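You operate a simulated robot arm through the tools that you are given. There is no shell and no other tool. Be economical: measure what you need, move in short steps, check, and stop when the job is done.

The job below is to be done with a simulated robot arm. You get a single attempt, and the scene is never put back.

JOB
Put things in order on the green mat. At the end: the white stone block from the green mat is on the white yoghurt pot; the brown strap stands where the blue strap stood; the green oil tin (marked "board oil") stands where the brown strap stood; the blue strap stands where the white stone block stood; whatever was shut is shut again. Leave all else as you found it, and nothing knocked over.

Only the result counts: the job must be done as asked and must still hold three seconds after the hand-in. Knocking over, shifting, dropping, spilling or breaking anything else fails it.

ROBOT AND FRAMES
A 7-joint arm with a two-finger parallel gripper, fixed in place. Base frame: the origin is at the foot of the arm, x ahead of it, y to its left, z up; the work surface is at about z = 0. Lengths are in m, angles in rad, forces in N, time in s.
With the tool pointing down near the work surface it reaches from about 0.22 to 0.58 m from the base axis. Its first joint turns from -1.152 to 1.152 rad. Payload 2.5 kg.
The tool frame sits at the grasp point between the pads (the TCP): z along the fingers, y along the line on which they close. The tips reach 0.023 m beyond it. Largest opening 0.094 m; finger width 0.038, thickness 0.01; the body of the gripper, 0.054 by 0.096 m, starts 0.039 m behind the TCP.
Orientation is told as [roll, pitch, yaw] about the base's x, y, z axes, in that order, counted from this pose: with the fingers straight down and closing along the base's y, the tool's x points along the base's -x, its y along +y and its z along -z.

CONTROLS
- The arm moves only by the tool step_arm. Its argument "commands" is a list of rows, each an object of numbers (a shift or turn left out is 0, a gripper value left out holds the last): "rx", "ry", "rz": the turn, a rotation vector about the tool's x, y, z in rad; "dx", "dy", "dz": the shift along the tool's x, y, z in m; "grip": the gripper command, from -1 (fully open) to 1 (shut), values between in proportion. In form: [{"rx": .., "ry": .., "rz": .., "dx": .., "dy": .., "dz": .., "grip": ..}, ...]. A call has 1 to 10 rows; each row shifts and turns the commanded pose from where the row before left it, along the tool's axes as they then stand. A row lasts 0.2 s, in which the tool goes at most 0.05 m and 0.15 rad; a call with a longer step from one row to the next is refused whole, and so is a gripper value outside its range. A pose out of reach is approached as far as the arm can. The call stops where the force on the tool passes 40 N (or 10 N more than at its start, if that is more) or the arm is blocked; 0.2 s more then pass. The fingers move at their own pace (about 0.108 m/s each) and stop on an object; they squeeze with about 22 N. The grip force told is the motor's: it shows also when the fingers shut on nothing. Time passes only in rows, and 0.2 s behind the last, so rows that do not move let the fingers close. The reply holds the time, the measured pose of the TCP, the force on the tool along the base axes, the opening and the grip force, in the units named above and with some noise.
- Cameras (640 x 400 px; columns grow to the right, rows downward): "scene" is fixed at [0.0918, -0.3909, 0.5503]; the picture's right is [0.97, -0.24, 0.00], its down [-0.13, -0.52, -0.85] and it looks along [0.20, 0.82, -0.53] (base axes); focal length 346 px, centre (320, 200). "wrist" rides on the gripper at [0.086, 0.016, -0.074] in the tool frame; the picture's right is [-0.18, 0.98, 0.00], its down [-0.58, -0.11, -0.81] and it looks along [-0.79, -0.15, 0.59] (tool axes); focal length 243 px, centre (320, 200). There is no depth. A picture from a camera that has moved, and an enlarged one, comes with that camera's place and axes in the base frame and with its lens.
- grab_frame(camera): a new picture of that camera. It takes no simulated time.
- inspect(camera, box): a new picture of the part [left, top, right, bottom] of that camera's present view, enlarged. It takes no simulated time.
- close_job(): hands the job in; it is judged then, once.

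Work in short steps. Places have to be worked out from the pictures, the camera data and where the tool is seen: move nearer, look again, correct. Check each grasp and each placing, and mend what went wrong. You have 120 turns and 84 pictures in all, those below and enlarged ones among them. Open the gripper and draw the arm clear of the work before you hand the job in, unless the task says otherwise; then end with one line.

The tools are called after ">>>" as a command line: name --argument value ..., lists and objects as JSON in quotes. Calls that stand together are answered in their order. step_arm: Moves the arm, as the interface text tells. Its arguments: {"type":"object","properties":{"commands":{"type":"array"}},"required":["commands"]} The other tools are called the same way: grab_frame (camera) takes a picture; inspect (camera, box) takes an enlarged picture of a part of a camera's view; close_job () hands the job in.

At the start:

```text
t: 0.0
position: [0.3375, 0.2645, 0.2737]
tool_rot: [-0.001, -0.001, 0.0]
ft_force: [-0.1, 0.9, 0.6]
finger_gap: 0.0941
gripper_force: 0.0
```

scene: 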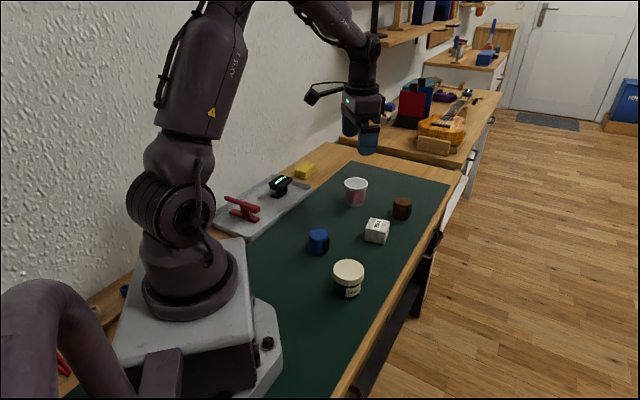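
wrist: 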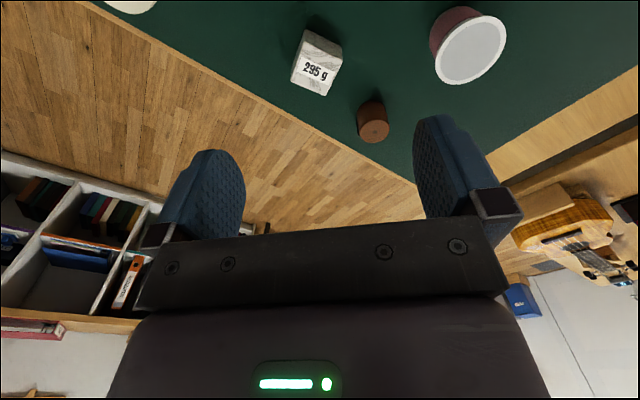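

I'll enlarge the scene view to identify the things on the mat and find the oil tin.

>>> inspect --camera "scene" --box '[280, 150, 440, 310]'

>>> inspect --camera "scene" --box '[200, 140, 330, 240]'

>>> inspect --camera "scene" --box '[360, 0, 520, 160]'

```text
2.50 times, centred on (360, 230) of scene
camera zoom: at [0.0918, -0.3909, 0.5503], right [0.97, -0.24, 0.0], down [-0.13, -0.52, -0.85], along [0.2, 0.82, -0.53], focal length 864 px, centre (220, 125)
```

zoom: 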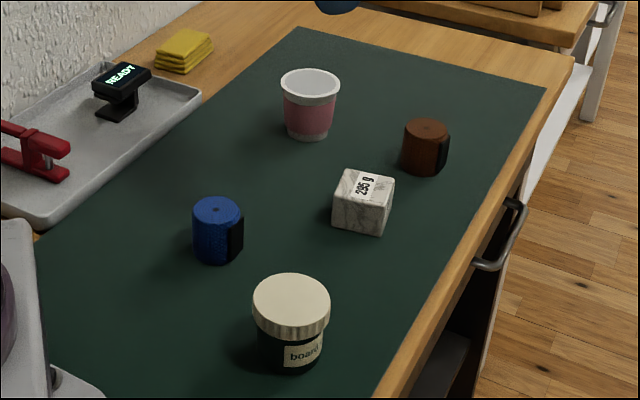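

```text
4.00 times, centred on (265, 190) of scene
camera zoom: at [0.0918, -0.3909, 0.5503], right [0.97, -0.24, 0.0], down [-0.13, -0.52, -0.85], along [0.2, 0.82, -0.53], focal length 1382 px, centre (540, 240)
```

zoom: 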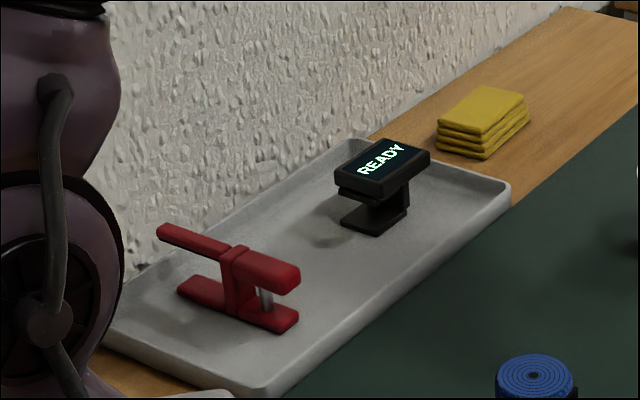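

```text
2.50 times, centred on (440, 80) of scene
camera zoom: at [0.0918, -0.3909, 0.5503], right [0.97, -0.24, 0.0], down [-0.13, -0.52, -0.85], along [0.2, 0.82, -0.53], focal length 864 px, centre (20, 500)
```

zoom: 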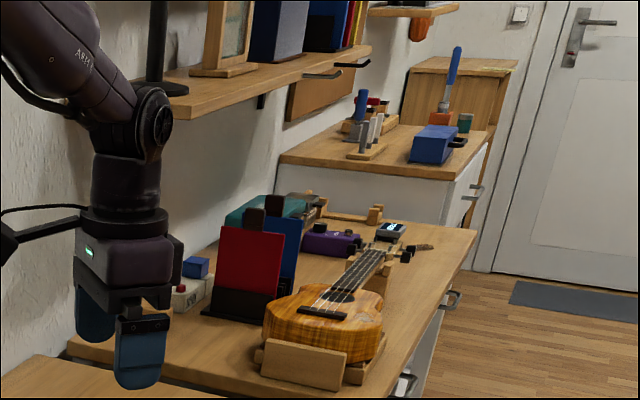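

The "board oil" tin is the jar with the cream lid. My estimates are block (0.396,0.244), pot (0.39,0.414), brown (0.493,0.316), blue (0.24,0.245) and tin (0.27,0.09). I'll move over the block at z≈0.17 and look.

>>> step_arm --commands '[{"dx": -0.03, "dy": -0.01, "dz": 0.034, "grip": -1}, {"dx": -0.0285, "dy": -0.01, "dz": 0.034}, {"dz": 0.034}, {}]'

>>> grab_frame --camera "wrist"

```text
t: 1.0
position: [0.3979, 0.2442, 0.1699]
tool_rot: [-0.001, 0.0, 0.0]
ft_force: [-0.4, -0.8, -0.1]
finger_gap: 0.094
gripper_force: 0.0
```

```text
78 pictures are left
camera wrist: at [0.3097, 0.2595, 0.2462], right [0.18, 0.98, 0.0], down [0.58, -0.11, 0.81], along [0.79, -0.15, -0.59], focal length 243 px, centre (320, 200)
```

wrist: 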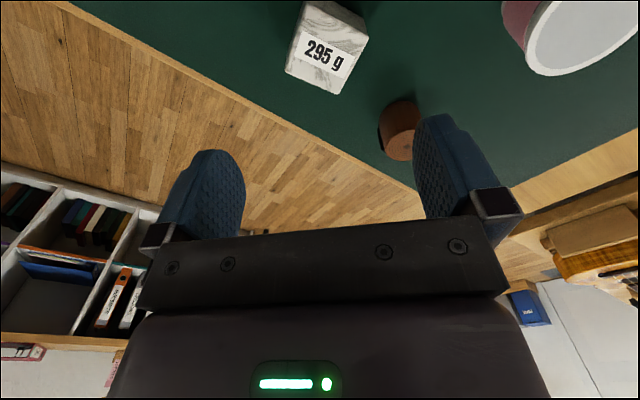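

The block is visible at the top. I'll enlarge it and the pot for corner measurements.

>>> inspect --camera "wrist" --box '[260, 0, 420, 100]'

>>> inspect --camera "wrist" --box '[480, 0, 640, 100]'

```text
4.00 times, centred on (340, 50) of wrist
camera zoom: at [0.3097, 0.2595, 0.2462], right [0.18, 0.98, 0.0], down [0.58, -0.11, 0.81], along [0.79, -0.15, -0.59], focal length 970 px, centre (240, 800)
```

zoom: 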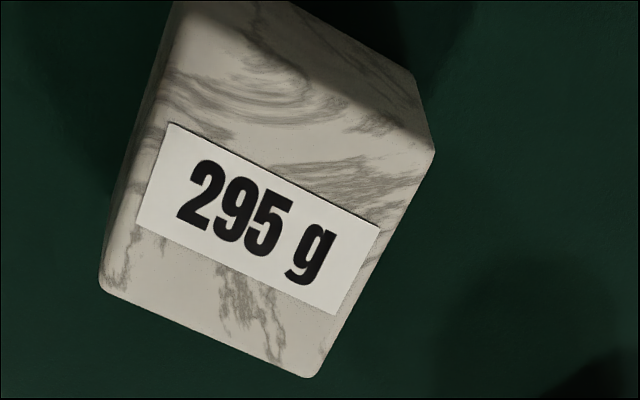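

```text
4.00 times, centred on (560, 50) of wrist
camera zoom: at [0.3097, 0.2595, 0.2462], right [0.18, 0.98, 0.0], down [0.58, -0.11, 0.81], along [0.79, -0.15, -0.59], focal length 970 px, centre (-640, 800)
```

zoom: 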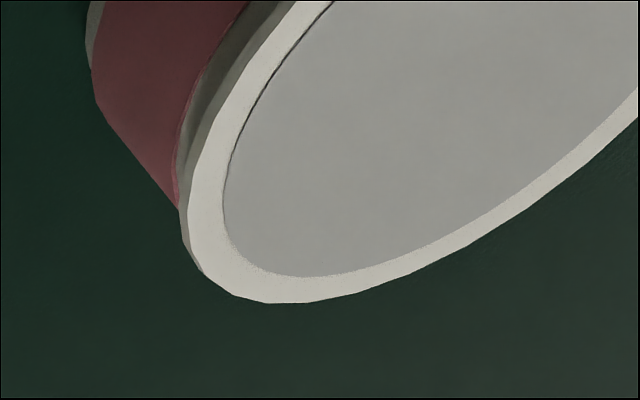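

The pot has a flat, closed top. The block is about 0.047 square, centred at (0.395,0.247), with its sides at +55°/-35°. I'll turn the tool by -0.60 yaw and descend halfway, then check.

>>> step_arm --commands '[{"dx": 0.003, "dy": 0.0025}, {"rz": 0.15}, {"rz": 0.15}, {"rz": 0.15}, {"rz": 0.15}, {"dz": 0.04}, {"dz": 0.04}, {}]'

>>> grab_frame --camera "wrist"

>>> inspect --camera "scene" --box '[320, 150, 440, 260]'

```text
t: 2.8
position: [0.3952, 0.2466, 0.0916]
tool_rot: [0.001, -0.002, -0.6]
ft_force: [0.6, -0.3, -0.1]
finger_gap: 0.0939
gripper_force: 0.1
```

```text
75 pictures are left
camera wrist: at [0.3304, 0.3075, 0.1671], right [0.71, 0.71, 0.0], down [0.42, -0.42, 0.81], along [0.57, -0.57, -0.59], focal length 243 px, centre (320, 200)
```

wrist: 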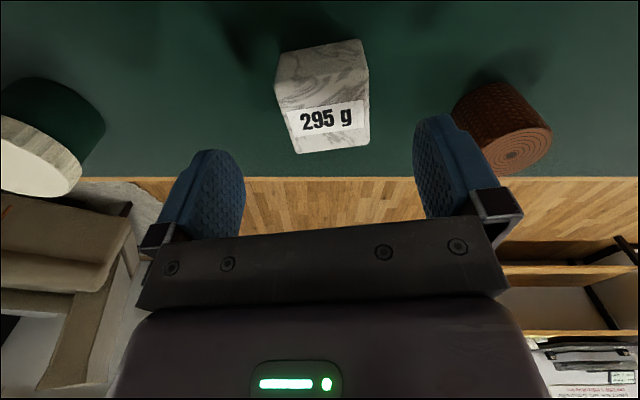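

```text
3.64 times, centred on (380, 205) of scene
camera zoom: at [0.0918, -0.3909, 0.5503], right [0.97, -0.24, 0.0], down [-0.13, -0.52, -0.85], along [0.2, 0.82, -0.53], focal length 1256 px, centre (102, 182)
```

zoom: 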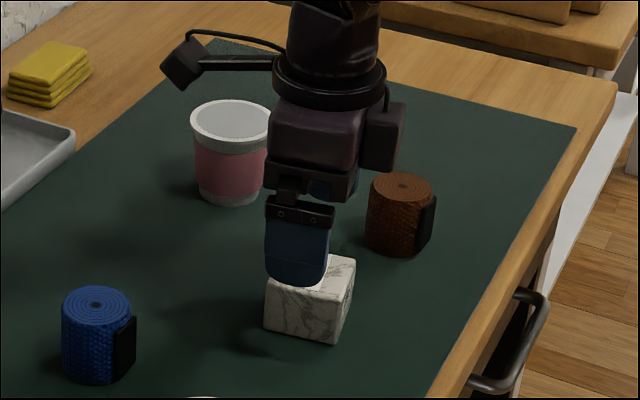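

The block sits centrally between the fingers, off by about 2 mm. I'll correct that, go down and grip.

>>> step_arm --commands '[{"dy": 0.002, "dx": -0.001, "dz": 0.02}, {"dz": 0.022}, {"dz": 0.02}, {}, {"grip": 1}, {}, {}, {}]'

```text
t: 4.6
position: [0.3962, 0.2475, 0.0299]
tool_rot: [0.0, 0.0, -0.6]
ft_force: [0.5, 0.9, 1.2]
finger_gap: 0.0519
gripper_force: 21.6
```

Gripped, opening 0.052. I'll lift it straight up and turn part way back, then look.

>>> step_arm --commands '[{"dz": -0.03}, {"dz": -0.04}, {"dz": -0.04}, {"dz": -0.03}, {"rz": -0.15}, {"rz": -0.15}, {"rz": -0.15}, {"rz": -0.15}, {}]'

>>> grab_frame --camera "wrist"

>>> inspect --camera "scene" --box '[320, 130, 440, 240]'

```text
t: 6.6
position: [0.3954, 0.2491, 0.1703]
tool_rot: [0.0, 0.0, 0.002]
ft_force: [1.1, -0.3, -2.6]
finger_gap: 0.0519
gripper_force: 21.5
```

```text
73 pictures are left
camera wrist: at [0.3081, 0.2629, 0.2452], right [0.18, 0.98, 0.0], down [0.58, -0.11, 0.81], along [0.79, -0.15, -0.59], focal length 243 px, centre (320, 200)
```

wrist: 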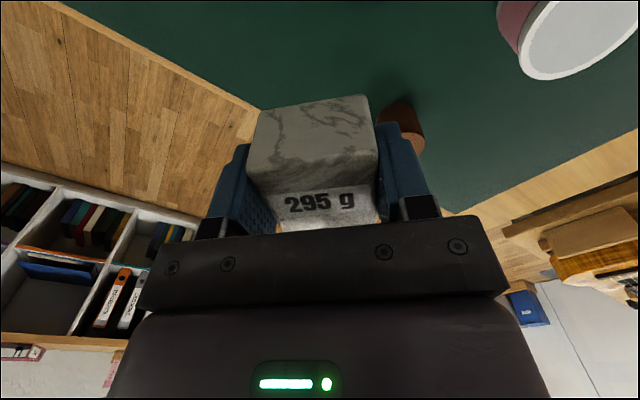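

```text
3.64 times, centred on (380, 185) of scene
camera zoom: at [0.0918, -0.3909, 0.5503], right [0.97, -0.24, 0.0], down [-0.13, -0.52, -0.85], along [0.2, 0.82, -0.53], focal length 1256 px, centre (102, 254)
```

zoom: 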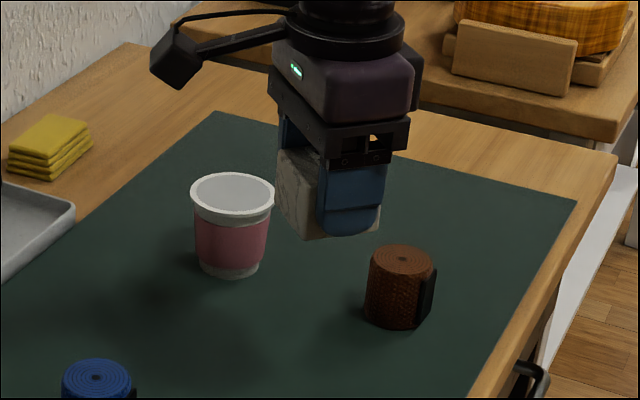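

The block is held well. I'll carry it over the pot at (0.390,0.414).

>>> step_arm --commands '[{"dy": 0.04, "dx": 0.005}, {"dy": 0.042}, {"dy": 0.042}, {"dy": 0.041}, {}, {}]'

>>> grab_frame --camera "wrist"

>>> inspect --camera "scene" --box '[300, 110, 420, 220]'

```text
t: 8.0
position: [0.3907, 0.4133, 0.1693]
tool_rot: [-0.001, 0.0, -0.001]
ft_force: [-0.1, -0.1, -2.9]
finger_gap: 0.0518
gripper_force: 22.1
```

```text
71 pictures are left
camera wrist: at [0.3032, 0.4282, 0.2448], right [0.18, 0.98, 0.0], down [0.58, -0.11, 0.81], along [0.79, -0.15, -0.59], focal length 243 px, centre (320, 200)
```

wrist: 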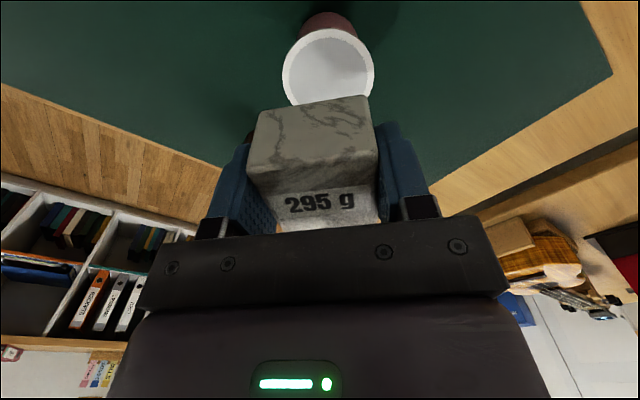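

```text
3.64 times, centred on (360, 165) of scene
camera zoom: at [0.0918, -0.3909, 0.5503], right [0.97, -0.24, 0.0], down [-0.13, -0.52, -0.85], along [0.2, 0.82, -0.53], focal length 1256 px, centre (174, 327)
```

zoom: 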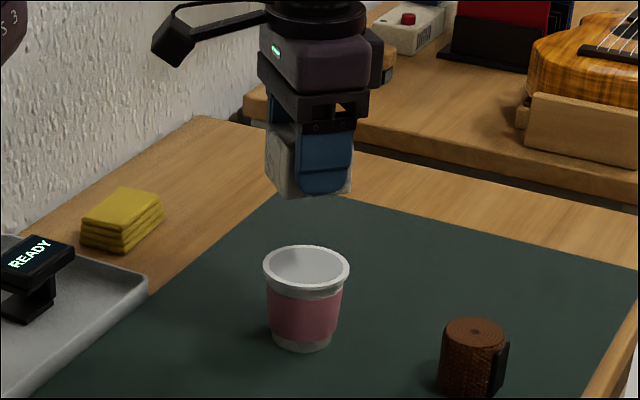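

I'll enlarge the pot's top for the rim centre and to see whether it is flat or recessed.

>>> inspect --camera "wrist" --box '[250, 0, 410, 100]'

>>> inspect --camera "scene" --box '[335, 165, 385, 215]'

```text
4.00 times, centred on (330, 50) of wrist
camera zoom: at [0.3032, 0.4282, 0.2448], right [0.18, 0.98, 0.0], down [0.58, -0.11, 0.81], along [0.79, -0.15, -0.59], focal length 970 px, centre (280, 800)
```

zoom: 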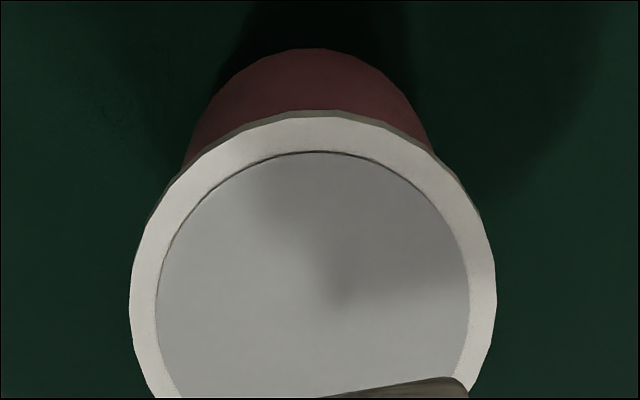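

```text
8.00 times, centred on (360, 190) of scene
camera zoom: at [0.0918, -0.3909, 0.5503], right [0.97, -0.24, 0.0], down [-0.13, -0.52, -0.85], along [0.2, 0.82, -0.53], focal length 2764 px, centre (0, 280)
```

zoom: 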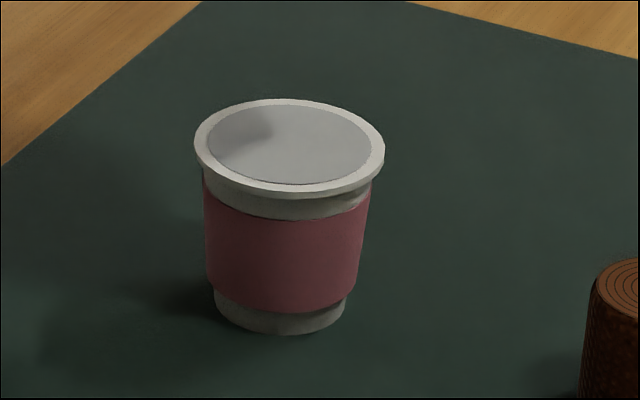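

The pot top is flat foil centred near (0.391,0.417) with height about 0.067, so contact is expected at TCP z≈0.097. I'll shift 4 mm and descend to 0.109.

>>> step_arm --commands '[{"dy": 0.004, "dz": 0.02}, {"dz": 0.02}, {"dz": 0.02}, {}, {}]'

>>> inspect --camera "scene" --box '[335, 145, 395, 215]'

>>> grab_frame --camera "wrist"

```text
t: 9.2
position: [0.391, 0.4166, 0.1093]
tool_rot: [-0.001, 0.001, 0.001]
ft_force: [0.3, -0.2, -4.5]
finger_gap: 0.0517
gripper_force: 21.7
```

```text
5.71 times, centred on (365, 180) of scene
camera zoom: at [0.0918, -0.3909, 0.5503], right [0.97, -0.24, 0.0], down [-0.13, -0.52, -0.85], along [0.2, 0.82, -0.53], focal length 1974 px, centre (63, 314)
```

zoom: 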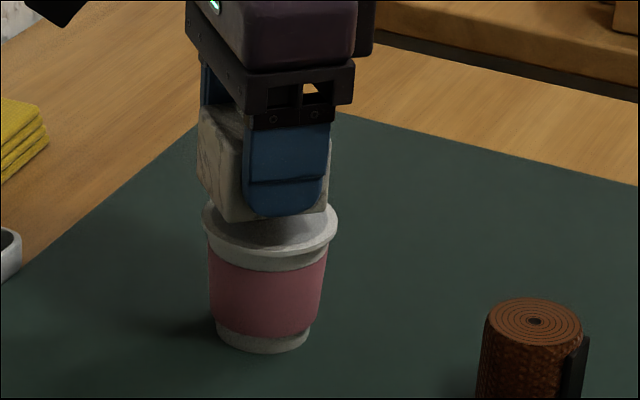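

```text
66 pictures are left
camera wrist: at [0.3029, 0.4321, 0.1848], right [0.18, 0.98, 0.0], down [0.58, -0.11, 0.81], along [0.79, -0.15, -0.59], focal length 243 px, centre (320, 200)
```

wrist: 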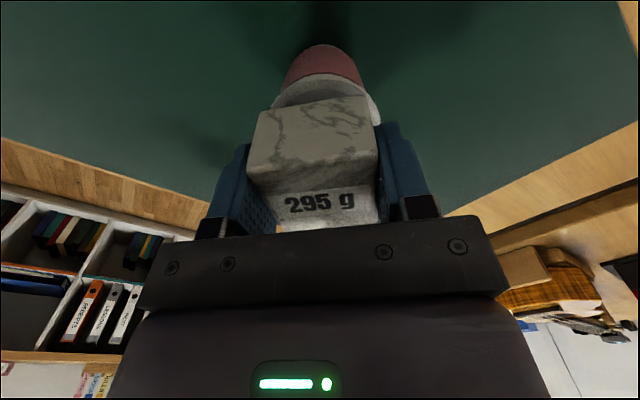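

The gap to the pot is about 1 cm and the alignment is near. I'll shift 2 mm in +x and go down in small steps until the force changes.

>>> step_arm --commands '[{"dx": -0.002, "dz": 0.004}, {"dz": 0.003}, {"dz": 0.002}, {}]'

```text
t: 10.2
position: [0.3941, 0.4179, 0.1018]
tool_rot: [-0.001, 0.001, 0.0]
ft_force: [0.4, 0.3, -3.0]
finger_gap: 0.0519
gripper_force: 22.0
```

>>> inspect --camera "scene" --box '[335, 155, 385, 205]'

```text
8.00 times, centred on (360, 180) of scene
camera zoom: at [0.0918, -0.3909, 0.5503], right [0.97, -0.24, 0.0], down [-0.13, -0.52, -0.85], along [0.2, 0.82, -0.53], focal length 2764 px, centre (0, 360)
```

zoom: 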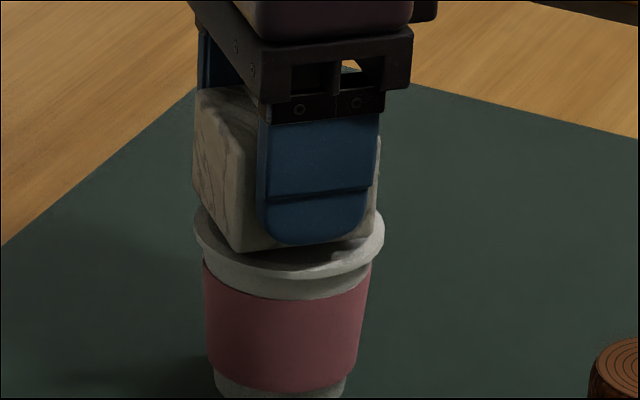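

There's no contact yet and the block is well centred over the rim. I'll continue down in fine steps.

>>> step_arm --commands '[{"dz": 0.0015}, {}, {"dz": 0.0015}, {}]'

```text
t: 11.2
position: [0.3933, 0.4169, 0.097]
tool_rot: [0.0, -0.001, -0.001]
ft_force: [0.8, 0.1, -2.6]
finger_gap: 0.0516
gripper_force: 22.1
```

The force is still only the block's weight, so I'll keep going down.

>>> step_arm --commands '[{"dz": 0.0015}, {}]'

>>> step_arm --commands '[{"dz": 0.0015}, {}]'

```text
t: 11.8
position: [0.3933, 0.4177, 0.0959]
tool_rot: [0.0, 0.0, 0.001]
ft_force: [0.3, 0.5, -3.8]
finger_gap: 0.052
gripper_force: 21.5
```

```text
t: 12.4
position: [0.3923, 0.4177, 0.0957]
tool_rot: [0.0, -0.002, 0.0]
ft_force: [-0.5, -1.9, 2.6]
finger_gap: 0.0517
gripper_force: 22.3
```

Contact is felt: fz rose by about 6 N. I'll open the fingers and back straight up.

>>> step_arm --commands '[{"grip": -0.4}, {"grip": -1}, {}, {"dz": -0.02}, {"dz": -0.04}, {"dz": -0.04}, {}]'

>>> inspect --camera "scene" --box '[280, 110, 440, 270]'

>>> grab_frame --camera "wrist"

```text
t: 14.0
position: [0.3931, 0.4171, 0.1964]
tool_rot: [0.0, 0.0, 0.0]
ft_force: [-0.2, 0.8, 0.6]
finger_gap: 0.0939
gripper_force: 0.2
```

```text
2.50 times, centred on (360, 190) of scene
camera zoom: at [0.0918, -0.3909, 0.5503], right [0.97, -0.24, 0.0], down [-0.13, -0.52, -0.85], along [0.2, 0.82, -0.53], focal length 864 px, centre (220, 225)
```

zoom: 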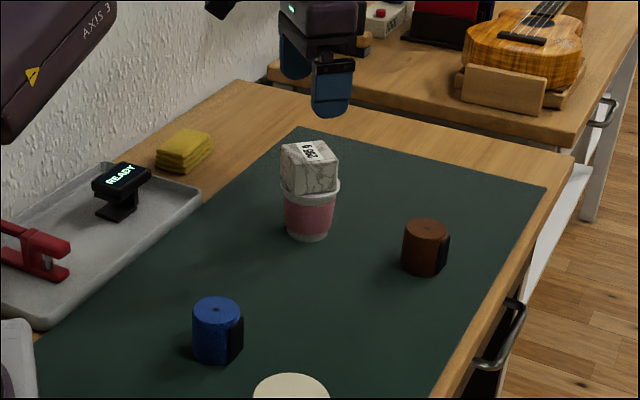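

```text
63 pictures are left
camera wrist: at [0.3052, 0.4321, 0.2708], right [0.18, 0.98, 0.0], down [0.58, -0.11, 0.81], along [0.79, -0.15, -0.59], focal length 243 px, centre (320, 200)
```

wrist: 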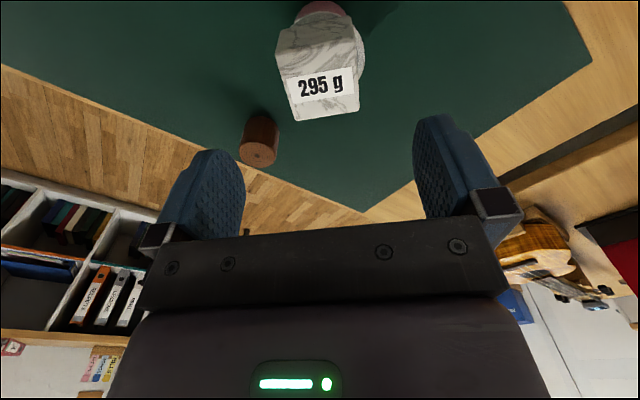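

The block rests squarely on the pot. Next I move over the blue strap at about (0.24,0.245).

>>> step_arm --commands '[{"dx": 0.0255, "dy": -0.0287}, {"dx": 0.0255, "dy": -0.0287}, {"dx": 0.0255, "dy": -0.0287}, {"dx": 0.0255, "dy": -0.0287}, {"dx": 0.0255, "dy": -0.0287}, {"dx": 0.0255, "dy": -0.0287}, {"dz": 0.026}, {}]'

>>> grab_frame --camera "wrist"

>>> inspect --camera "scene" --box '[260, 190, 420, 310]'

```text
t: 15.8
position: [0.2407, 0.244, 0.1687]
tool_rot: [0.0, 0.0, 0.0]
ft_force: [0.0, 0.2, 0.4]
finger_gap: 0.0945
gripper_force: 0.1
```

```text
62 pictures are left
camera wrist: at [0.1524, 0.2593, 0.2444], right [0.18, 0.98, 0.0], down [0.58, -0.11, 0.81], along [0.79, -0.15, -0.59], focal length 243 px, centre (320, 200)
```

wrist: 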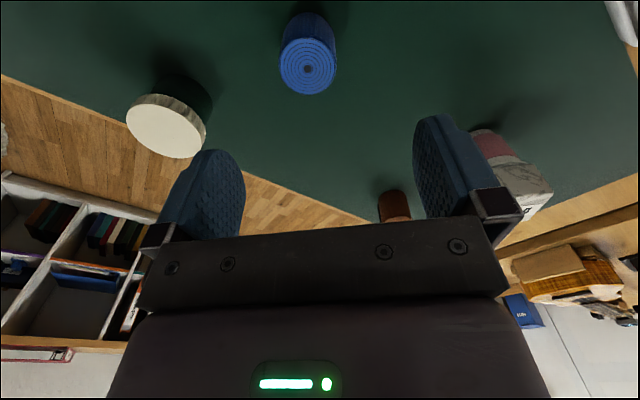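

```text
3.33 times, centred on (340, 250) of scene
camera zoom: at [0.0918, -0.3909, 0.5503], right [0.97, -0.24, 0.0], down [-0.13, -0.52, -0.85], along [0.2, 0.82, -0.53], focal length 1152 px, centre (253, 33)
```

zoom: 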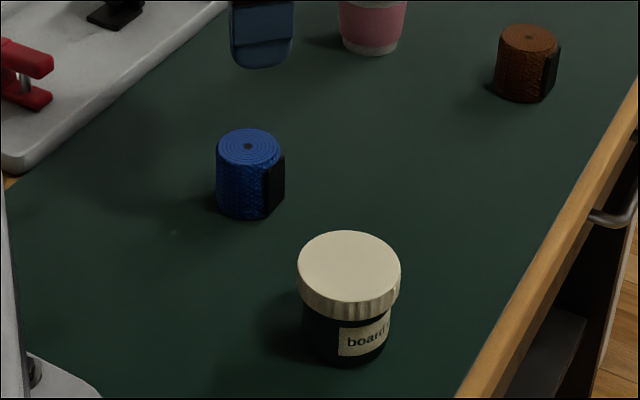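

The blue strap's top centre is at about (0.241,0.232), with its buckle facing roughly -47°. I'll align the fingers across the buckle direction (yaw -0.82) and descend partway.

>>> step_arm --commands '[{"dy": -0.012}, {"rz": 0.137}, {"rz": 0.137}, {"rz": 0.137}, {"rz": 0.137}, {"rz": 0.137}, {"rz": 0.135}, {"dz": 0.035}, {"dz": 0.035}, {}]'

>>> grab_frame --camera "wrist"

>>> inspect --camera "scene" --box '[260, 180, 380, 280]'

```text
t: 18.0
position: [0.2383, 0.2342, 0.0991]
tool_rot: [0.001, 0.0, -0.821]
ft_force: [-0.3, -0.2, -0.3]
finger_gap: 0.0938
gripper_force: 0.0
```

```text
60 pictures are left
camera wrist: at [0.1914, 0.3063, 0.1744], right [0.84, 0.54, 0.0], down [0.32, -0.5, 0.81], along [0.43, -0.68, -0.59], focal length 243 px, centre (320, 200)
```

wrist: 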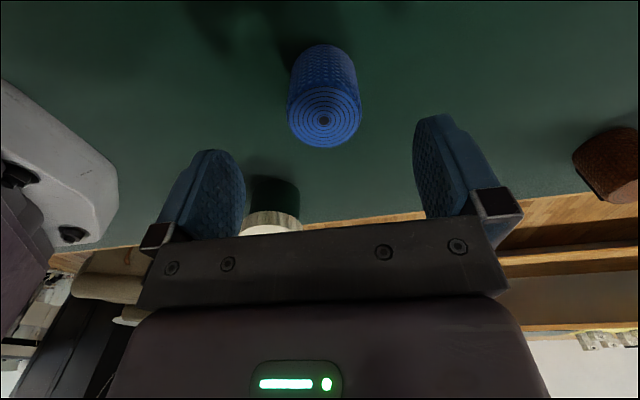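

```text
4.00 times, centred on (320, 230) of scene
camera zoom: at [0.0918, -0.3909, 0.5503], right [0.97, -0.24, 0.0], down [-0.13, -0.52, -0.85], along [0.2, 0.82, -0.53], focal length 1382 px, centre (320, 80)
```

zoom: 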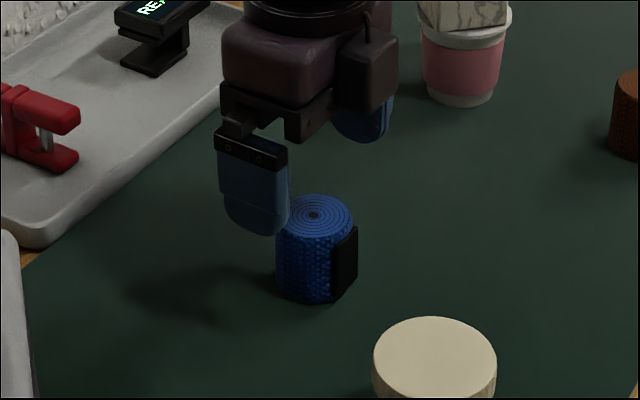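

The strap is centred between the fingers and the buckle faces away. Its centre is about (0.2405,0.2327). I'll descend to z=0.03 and grip.

>>> step_arm --commands '[{"dx": -0.0025, "dz": 0.023}, {"dz": 0.023}, {"dz": 0.023}, {}, {"grip": 1}, {}, {}, {}]'

>>> grab_frame --camera "wrist"

```text
t: 19.8
position: [0.2415, 0.2316, 0.0296]
tool_rot: [0.001, 0.001, -0.82]
ft_force: [0.4, -0.1, -0.4]
finger_gap: 0.0446
gripper_force: 22.1
```

```text
58 pictures are left
camera wrist: at [0.1929, 0.3043, 0.105], right [0.84, 0.54, 0.0], down [0.32, -0.5, 0.81], along [0.43, -0.68, -0.59], focal length 243 px, centre (320, 200)
```

wrist: 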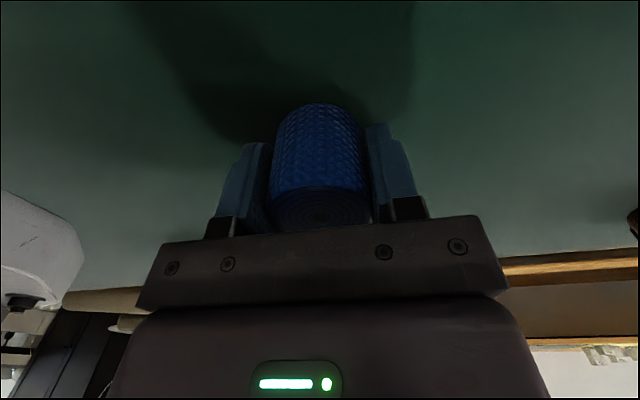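

The strap is gripped at diameter 0.0446. I'll lift it and carry it to the block's old place (0.396,0.2475).

>>> step_arm --commands '[{"dz": -0.03}, {"dz": -0.03}, {"dx": -0.0235, "dy": 0.031}, {"dx": -0.0235, "dy": 0.031}, {"dx": -0.0235, "dy": 0.031}, {"dx": -0.0235, "dy": 0.0309}, {}, {}]'

>>> grab_frame --camera "wrist"

```text
t: 21.6
position: [0.3977, 0.2465, 0.0896]
tool_rot: [0.001, 0.0, -0.821]
ft_force: [0.2, -0.6, -0.7]
finger_gap: 0.0449
gripper_force: 21.7
```

```text
57 pictures are left
camera wrist: at [0.3484, 0.3193, 0.1653], right [0.84, 0.54, 0.0], down [0.32, -0.5, 0.81], along [0.43, -0.68, -0.59], focal length 243 px, centre (320, 200)
```

wrist: 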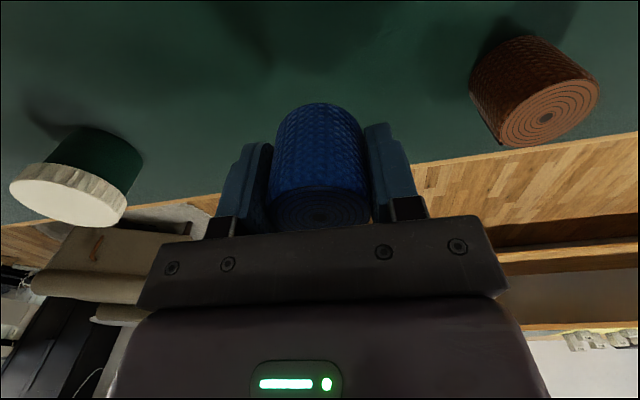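

Everything is centred. I'll lower it to just above the grasp height and then feel for the mat.

>>> step_arm --commands '[{"dz": 0.03}, {"dz": 0.025}, {"dz": 0.003}, {"dz": 0.001}, {"dz": 0.001}, {}]'

```text
t: 23.0
position: [0.3971, 0.2484, 0.0304]
tool_rot: [-0.001, 0.001, -0.82]
ft_force: [-1.2, -0.3, 2.6]
finger_gap: 0.0447
gripper_force: 22.1
```

Contact is felt (fz +2.6) at the grasp height. I'll release and rise.

>>> step_arm --commands '[{"grip": -0.3}, {"grip": -1}, {}, {"dz": -0.03}, {"dz": -0.04}, {"dz": -0.04}, {"dz": -0.04}, {}]'

>>> grab_frame --camera "wrist"

>>> inspect --camera "scene" --box '[280, 130, 440, 290]'

```text
t: 24.8
position: [0.3955, 0.2458, 0.1802]
tool_rot: [0.001, 0.0, -0.819]
ft_force: [-0.4, -0.3, 1.0]
finger_gap: 0.0941
gripper_force: 0.1
```

```text
56 pictures are left
camera wrist: at [0.3467, 0.32, 0.2553], right [0.84, 0.54, 0.0], down [0.32, -0.5, 0.81], along [0.43, -0.68, -0.59], focal length 243 px, centre (320, 200)
```

wrist: 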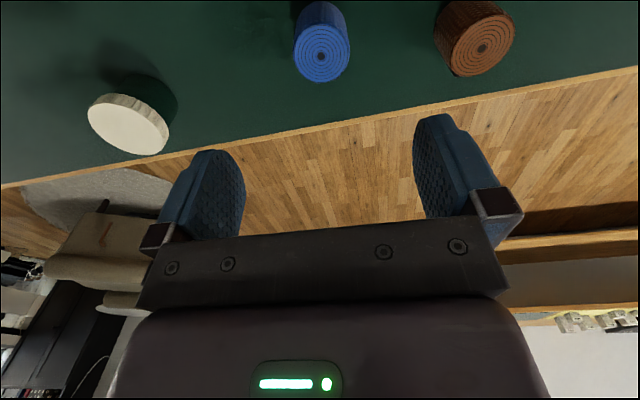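

```text
2.50 times, centred on (360, 210) of scene
camera zoom: at [0.0918, -0.3909, 0.5503], right [0.97, -0.24, 0.0], down [-0.13, -0.52, -0.85], along [0.2, 0.82, -0.53], focal length 864 px, centre (220, 175)
```

zoom: 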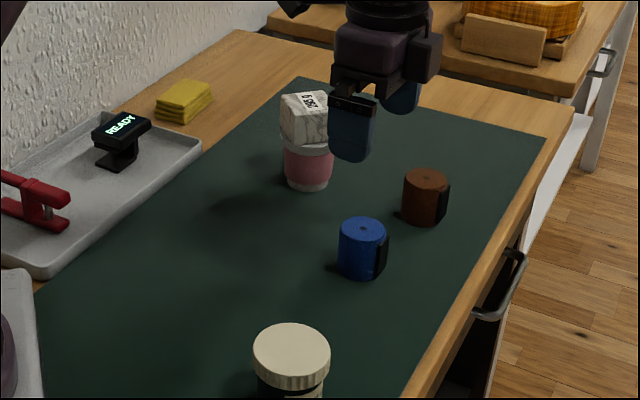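

Blue is standing well in the block's place. Brown is at about (0.494,0.319). I'll move over it, check reach, and descend to 0.10.

>>> step_arm --commands '[{"dx": -0.0049, "dy": 0.0404}, {"dx": -0.0049, "dy": 0.0404}, {"dx": -0.0048, "dy": 0.0403}, {"dz": 0.04}, {"dz": 0.04}, {}, {}]'

>>> grab_frame --camera "wrist"

>>> inspect --camera "scene" --box '[340, 130, 450, 240]'

```text
t: 26.4
position: [0.4935, 0.3192, 0.0988]
tool_rot: [0.001, 0.001, -0.82]
ft_force: [-0.3, 0.4, -0.5]
finger_gap: 0.0941
gripper_force: 0.0
```

```text
54 pictures are left
camera wrist: at [0.4457, 0.3923, 0.1743], right [0.84, 0.54, 0.0], down [0.32, -0.5, 0.81], along [0.43, -0.68, -0.59], focal length 243 px, centre (320, 200)
```

wrist: 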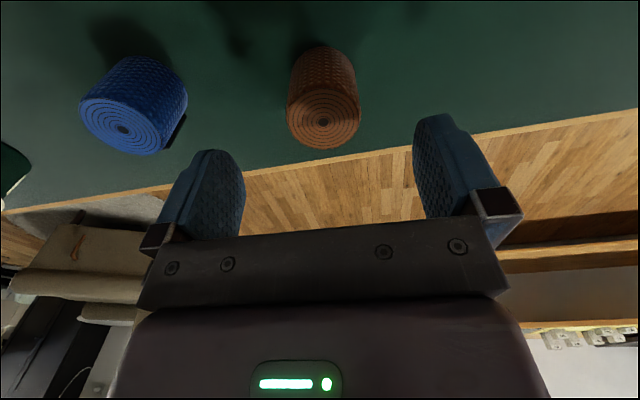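

```text
3.64 times, centred on (395, 185) of scene
camera zoom: at [0.0918, -0.3909, 0.5503], right [0.97, -0.24, 0.0], down [-0.13, -0.52, -0.85], along [0.2, 0.82, -0.53], focal length 1256 px, centre (47, 254)
```

zoom: 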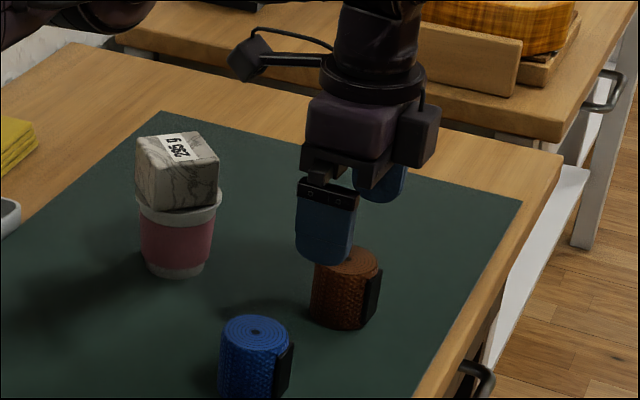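

Reach is fine, but at this yaw the camera would come down close to the block on the pot. I'll correct 2.4 mm and turn to yaw -1.2, which also suits brown's buckle. Then I'll check.

>>> step_arm --commands '[{"dx": -0.0024}, {"rz": 0.13}, {"rz": 0.13}, {"rz": 0.12}, {}, {}]'

>>> grab_frame --camera "wrist"

>>> inspect --camera "scene" --box '[340, 130, 450, 240]'

```text
t: 27.8
position: [0.4953, 0.3172, 0.0996]
tool_rot: [0.0, 0.0, -1.2]
ft_force: [0.2, 0.2, -0.2]
finger_gap: 0.094
gripper_force: 0.1
```

```text
52 pictures are left
camera wrist: at [0.4787, 0.4028, 0.1751], right [0.98, 0.18, 0.0], down [0.11, -0.58, 0.81], along [0.15, -0.79, -0.59], focal length 243 px, centre (320, 200)
```

wrist: 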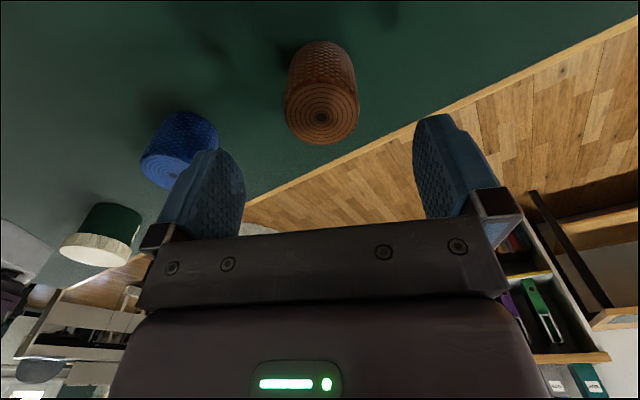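

```text
3.64 times, centred on (395, 185) of scene
camera zoom: at [0.0918, -0.3909, 0.5503], right [0.97, -0.24, 0.0], down [-0.13, -0.52, -0.85], along [0.2, 0.82, -0.53], focal length 1256 px, centre (47, 254)
```

zoom: 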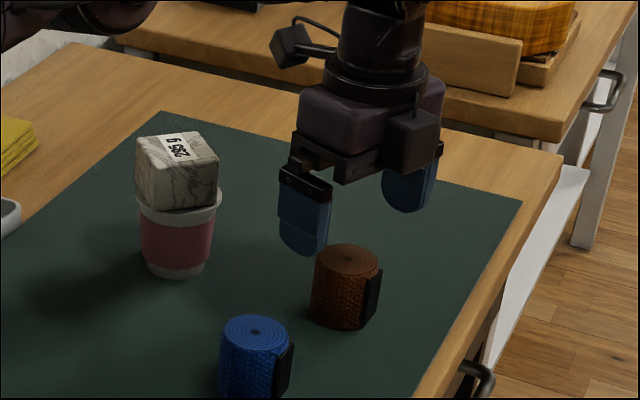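

Clear of the block and centred, with brown at about (0.4957,0.3174). I'll descend and grip.

>>> step_arm --commands '[{"dz": 0.023}, {"dz": 0.023}, {"dz": 0.023}, {}, {}]'

>>> step_arm --commands '[{"grip": 1}, {}, {}, {}]'

>>> grab_frame --camera "wrist"

```text
t: 29.0
position: [0.4967, 0.3169, 0.0296]
tool_rot: [0.0, 0.001, -1.201]
ft_force: [0.5, 0.2, 1.2]
finger_gap: 0.0941
gripper_force: 0.0
```

```text
t: 30.0
position: [0.4963, 0.3168, 0.0311]
tool_rot: [0.0, 0.001, -1.201]
ft_force: [-0.2, 0.1, 0.4]
finger_gap: 0.0445
gripper_force: 22.1
```

```text
50 pictures are left
camera wrist: at [0.4786, 0.4028, 0.1057], right [0.98, 0.18, 0.0], down [0.11, -0.58, 0.81], along [0.15, -0.79, -0.59], focal length 243 px, centre (320, 200)
```

wrist: 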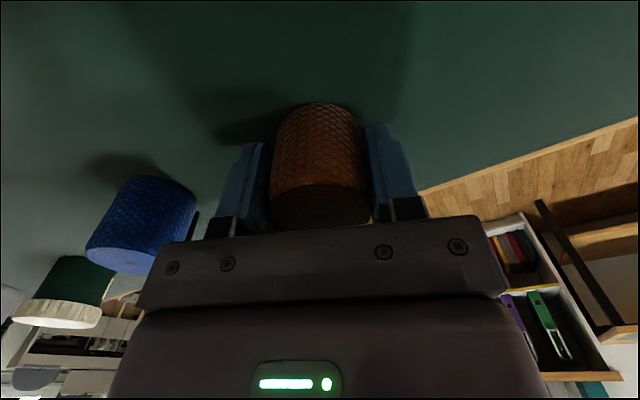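

Brown is gripped. I'll lift to z=0.17 and carry it to blue's old place (0.241,0.232).

>>> step_arm --commands '[{"dz": -0.035}, {"dz": -0.035}, {"dz": -0.035}, {"dz": -0.035}, {}]'

>>> step_arm --commands '[{"dx": 0.0019, "dy": -0.0384}, {"dx": 0.0019, "dy": -0.0384}, {"dx": 0.0019, "dy": -0.0384}, {"dx": 0.0019, "dy": -0.0384}, {"dx": 0.0019, "dy": -0.0384}, {"dx": 0.0019, "dy": -0.0384}, {"dx": 0.0017, "dy": -0.0381}, {}, {}]'

>>> grab_frame --camera "wrist"

>>> grab_frame --camera "scene"

```text
t: 31.2
position: [0.4959, 0.3167, 0.1706]
tool_rot: [-0.001, 0.0, -1.2]
ft_force: [0.3, 0.0, -0.8]
finger_gap: 0.0449
gripper_force: 22.3
```

```text
t: 33.2
position: [0.2401, 0.2339, 0.1724]
tool_rot: [0.001, 0.0, -1.201]
ft_force: [-1.3, 0.0, -0.4]
finger_gap: 0.0446
gripper_force: 22.2
```

```text
49 pictures are left
camera wrist: at [0.223, 0.3182, 0.2474], right [0.98, 0.18, 0.0], down [0.11, -0.58, 0.81], along [0.15, -0.79, -0.59], focal length 243 px, centre (320, 200)
```

wrist: 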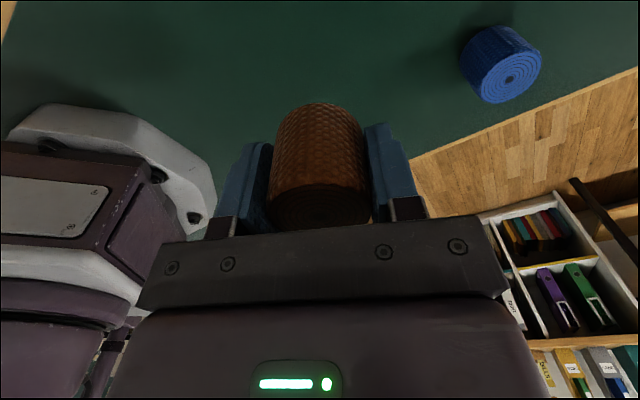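

```text
48 pictures are left
```

scene: 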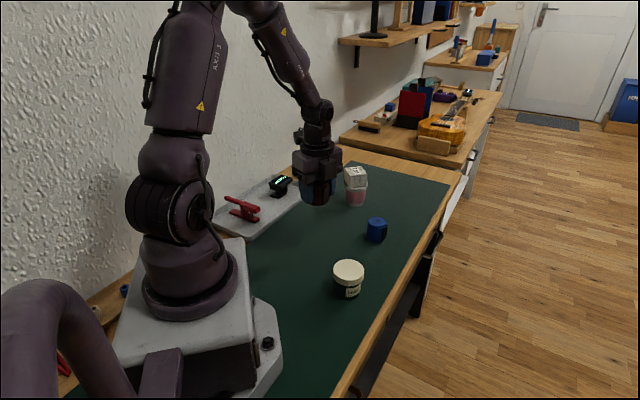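

Over the spot within noise. I'll lower to just above the mat and feel for contact.

>>> step_arm --commands '[{"dz": 0.04}, {"dz": 0.04}, {"dz": 0.04}, {"dz": 0.015}, {}]'

>>> step_arm --commands '[{"dz": 0.002}, {"dz": 0.001}, {"dz": 0.001}, {"dz": 0.001}, {}]'

```text
t: 34.4
position: [0.2418, 0.2318, 0.0367]
tool_rot: [-0.001, -0.001, -1.2]
ft_force: [-0.1, -0.8, -0.9]
finger_gap: 0.0446
gripper_force: 21.9
```

```text
t: 35.6
position: [0.2425, 0.2305, 0.0308]
tool_rot: [-0.001, -0.001, -1.201]
ft_force: [0.3, 0.7, -1.0]
finger_gap: 0.0447
gripper_force: 21.9
```

There's no contact sign yet, so another millimetre down.

>>> step_arm --commands '[{"dz": 0.001}, {}]'

```text
t: 36.2
position: [0.2418, 0.2317, 0.0307]
tool_rot: [-0.001, 0.0, -1.199]
ft_force: [-2.3, -3.5, 10.9]
finger_gap: 0.0448
gripper_force: 21.7
```

Firm contact (fz +11 N). I'll release and rise.

>>> step_arm --commands '[{"grip": -0.3}, {"grip": -1}, {}, {"dz": -0.03}, {"dz": -0.04}, {"dz": -0.04}, {"dz": -0.04}, {}]'

>>> grab_frame --camera "wrist"

>>> inspect --camera "scene" --box '[260, 150, 440, 310]'

```text
t: 38.0
position: [0.2415, 0.2324, 0.1809]
tool_rot: [0.0, 0.003, -1.201]
ft_force: [0.3, -0.2, -1.5]
finger_gap: 0.0938
gripper_force: 0.0
```

```text
47 pictures are left
camera wrist: at [0.2239, 0.3172, 0.2558], right [0.98, 0.18, 0.0], down [0.11, -0.58, 0.81], along [0.15, -0.79, -0.59], focal length 243 px, centre (320, 200)
```

wrist: 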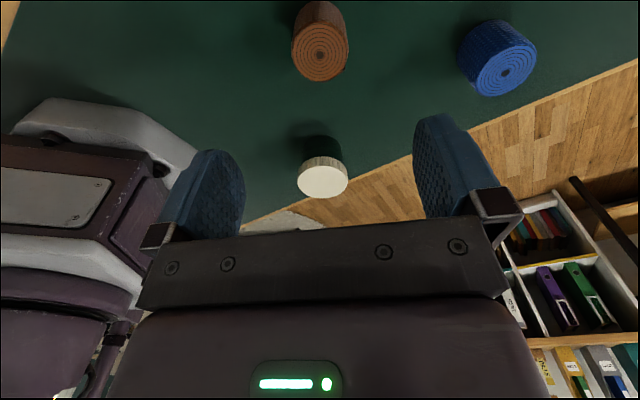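

```text
2.50 times, centred on (350, 230) of scene
camera zoom: at [0.0918, -0.3909, 0.5503], right [0.97, -0.24, 0.0], down [-0.13, -0.52, -0.85], along [0.2, 0.82, -0.53], focal length 864 px, centre (245, 125)
```

zoom: 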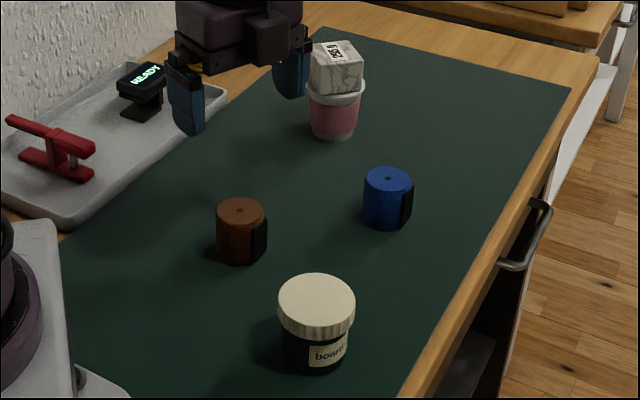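

Brown stands where blue was, matching within 1 px of the original image. The tin is around (0.268,0.098), about 0.056 high. I'll move over it and look.

>>> step_arm --commands '[{"dx": -0.0336, "dy": -0.006}, {"dx": -0.0336, "dy": -0.006}, {"dx": -0.0336, "dy": -0.006}, {"dx": -0.0336, "dy": -0.006}, {"dz": 0.03}, {"dz": 0.03}, {}, {}]'

>>> grab_frame --camera "wrist"

>>> inspect --camera "scene" --box '[300, 220, 400, 320]'

```text
t: 39.8
position: [0.268, 0.0974, 0.1191]
tool_rot: [0.0, -0.001, -1.201]
ft_force: [0.3, -0.3, 0.2]
finger_gap: 0.094
gripper_force: 0.0
```

```text
45 pictures are left
camera wrist: at [0.2494, 0.1832, 0.1943], right [0.98, 0.18, 0.0], down [0.11, -0.58, 0.81], along [0.15, -0.79, -0.59], focal length 243 px, centre (320, 200)
```

wrist: 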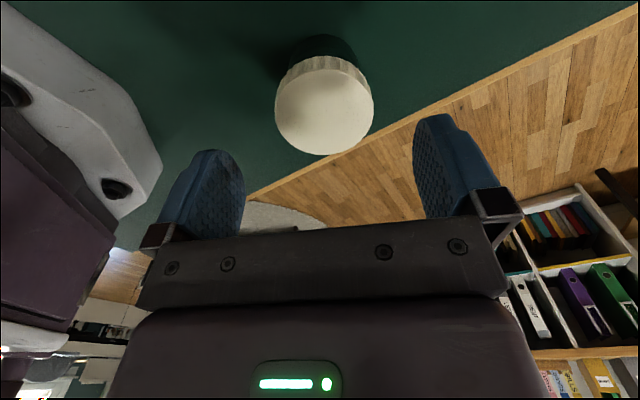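

```text
4.00 times, centred on (350, 270) of scene
camera zoom: at [0.0918, -0.3909, 0.5503], right [0.97, -0.24, 0.0], down [-0.13, -0.52, -0.85], along [0.2, 0.82, -0.53], focal length 1382 px, centre (200, -80)
```

zoom: 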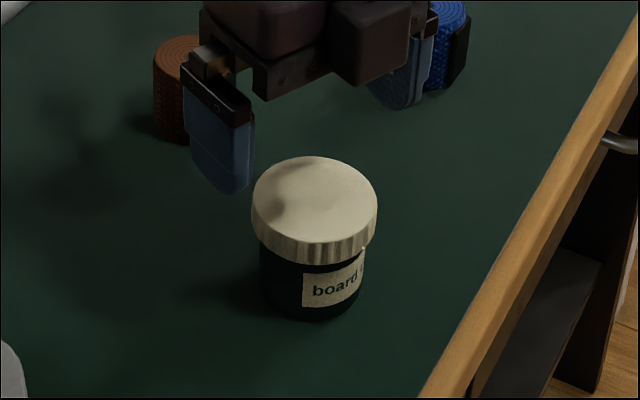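

The lid centre is about (0.269,0.094) and its diameter 0.062, so there is clearance of 16 mm each side. I'll shift 3.5 mm, descend to z≈0.07 and re-check.

>>> step_arm --commands '[{"dx": -0.0035, "dz": 0.024}, {"dz": 0.024}, {}, {}]'

>>> grab_frame --camera "wrist"

>>> inspect --camera "scene" --box '[300, 220, 400, 320]'

```text
t: 40.8
position: [0.27, 0.0954, 0.0719]
tool_rot: [0.001, 0.0, -1.2]
ft_force: [0.0, -1.2, 0.3]
finger_gap: 0.0942
gripper_force: 0.0
```

```text
43 pictures are left
camera wrist: at [0.2513, 0.1806, 0.1465], right [0.98, 0.18, 0.0], down [0.11, -0.58, 0.81], along [0.15, -0.79, -0.59], focal length 243 px, centre (320, 200)
```

wrist: 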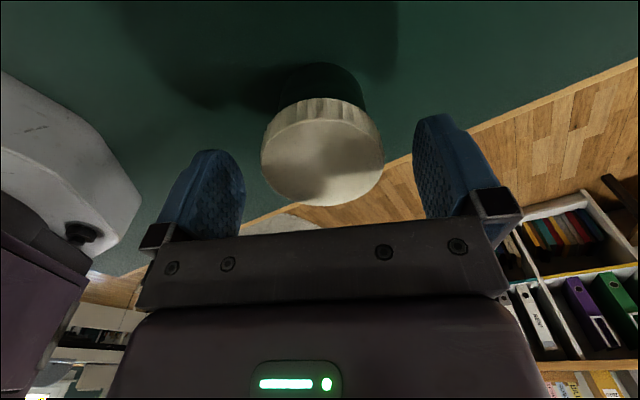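

```text
4.00 times, centred on (350, 270) of scene
camera zoom: at [0.0918, -0.3909, 0.5503], right [0.97, -0.24, 0.0], down [-0.13, -0.52, -0.85], along [0.2, 0.82, -0.53], focal length 1382 px, centre (200, -80)
```

zoom: 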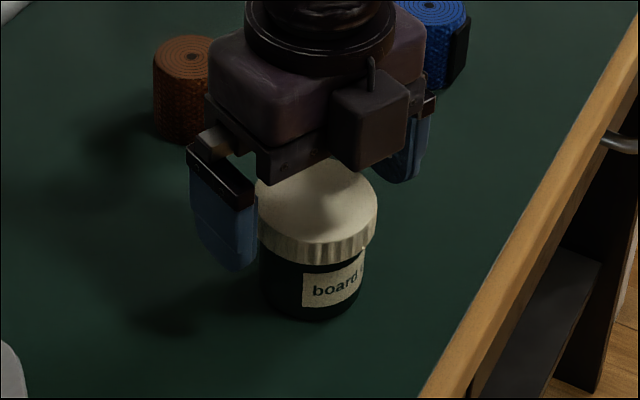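

The lid height comes out at about 0.058 and its centre at (0.269,0.094), well aligned. I'll descend to z≈0.039 and close.

>>> step_arm --commands '[{"dx": -0.001, "dz": 0.017}, {"dz": 0.016}, {}, {}]'

>>> step_arm --commands '[{"grip": 1}, {}, {}, {}]'

>>> inspect --camera "scene" --box '[300, 220, 400, 320]'

```text
t: 41.8
position: [0.2686, 0.0936, 0.0413]
tool_rot: [-0.002, -0.001, -1.201]
ft_force: [0.8, -0.2, 0.0]
finger_gap: 0.094
gripper_force: 0.0
```

```text
t: 42.8
position: [0.2706, 0.0943, 0.0376]
tool_rot: [-0.001, -0.001, -1.2]
ft_force: [0.7, 0.3, -0.8]
finger_gap: 0.0628
gripper_force: 21.9
```

```text
4.00 times, centred on (350, 270) of scene
camera zoom: at [0.0918, -0.3909, 0.5503], right [0.97, -0.24, 0.0], down [-0.13, -0.52, -0.85], along [0.2, 0.82, -0.53], focal length 1382 px, centre (200, -80)
```

zoom: 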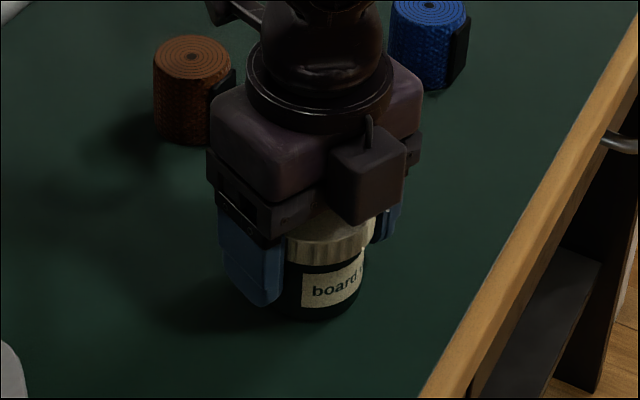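

The lid is gripped at 0.063. I'll lift 1 cm and check that the whole tin comes with it.

>>> step_arm --commands '[{"dz": -0.005}, {"dz": -0.007}, {}, {}]'

>>> inspect --camera "scene" --box '[300, 220, 400, 320]'

```text
t: 43.8
position: [0.269, 0.0939, 0.0514]
tool_rot: [0.0, 0.0, -1.199]
ft_force: [0.5, 0.4, -0.5]
finger_gap: 0.0624
gripper_force: 22.3
```

```text
4.00 times, centred on (350, 270) of scene
camera zoom: at [0.0918, -0.3909, 0.5503], right [0.97, -0.24, 0.0], down [-0.13, -0.52, -0.85], along [0.2, 0.82, -0.53], focal length 1382 px, centre (200, -80)
```

zoom: 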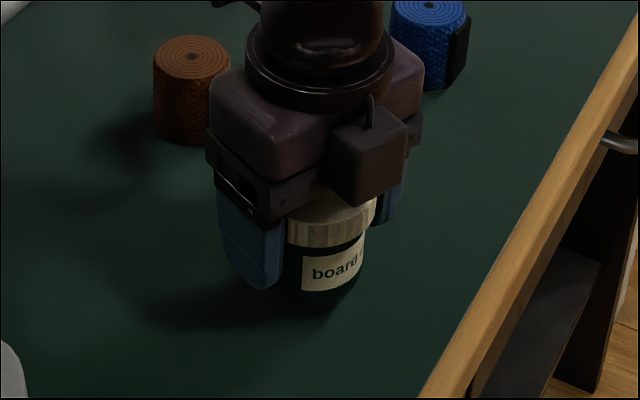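

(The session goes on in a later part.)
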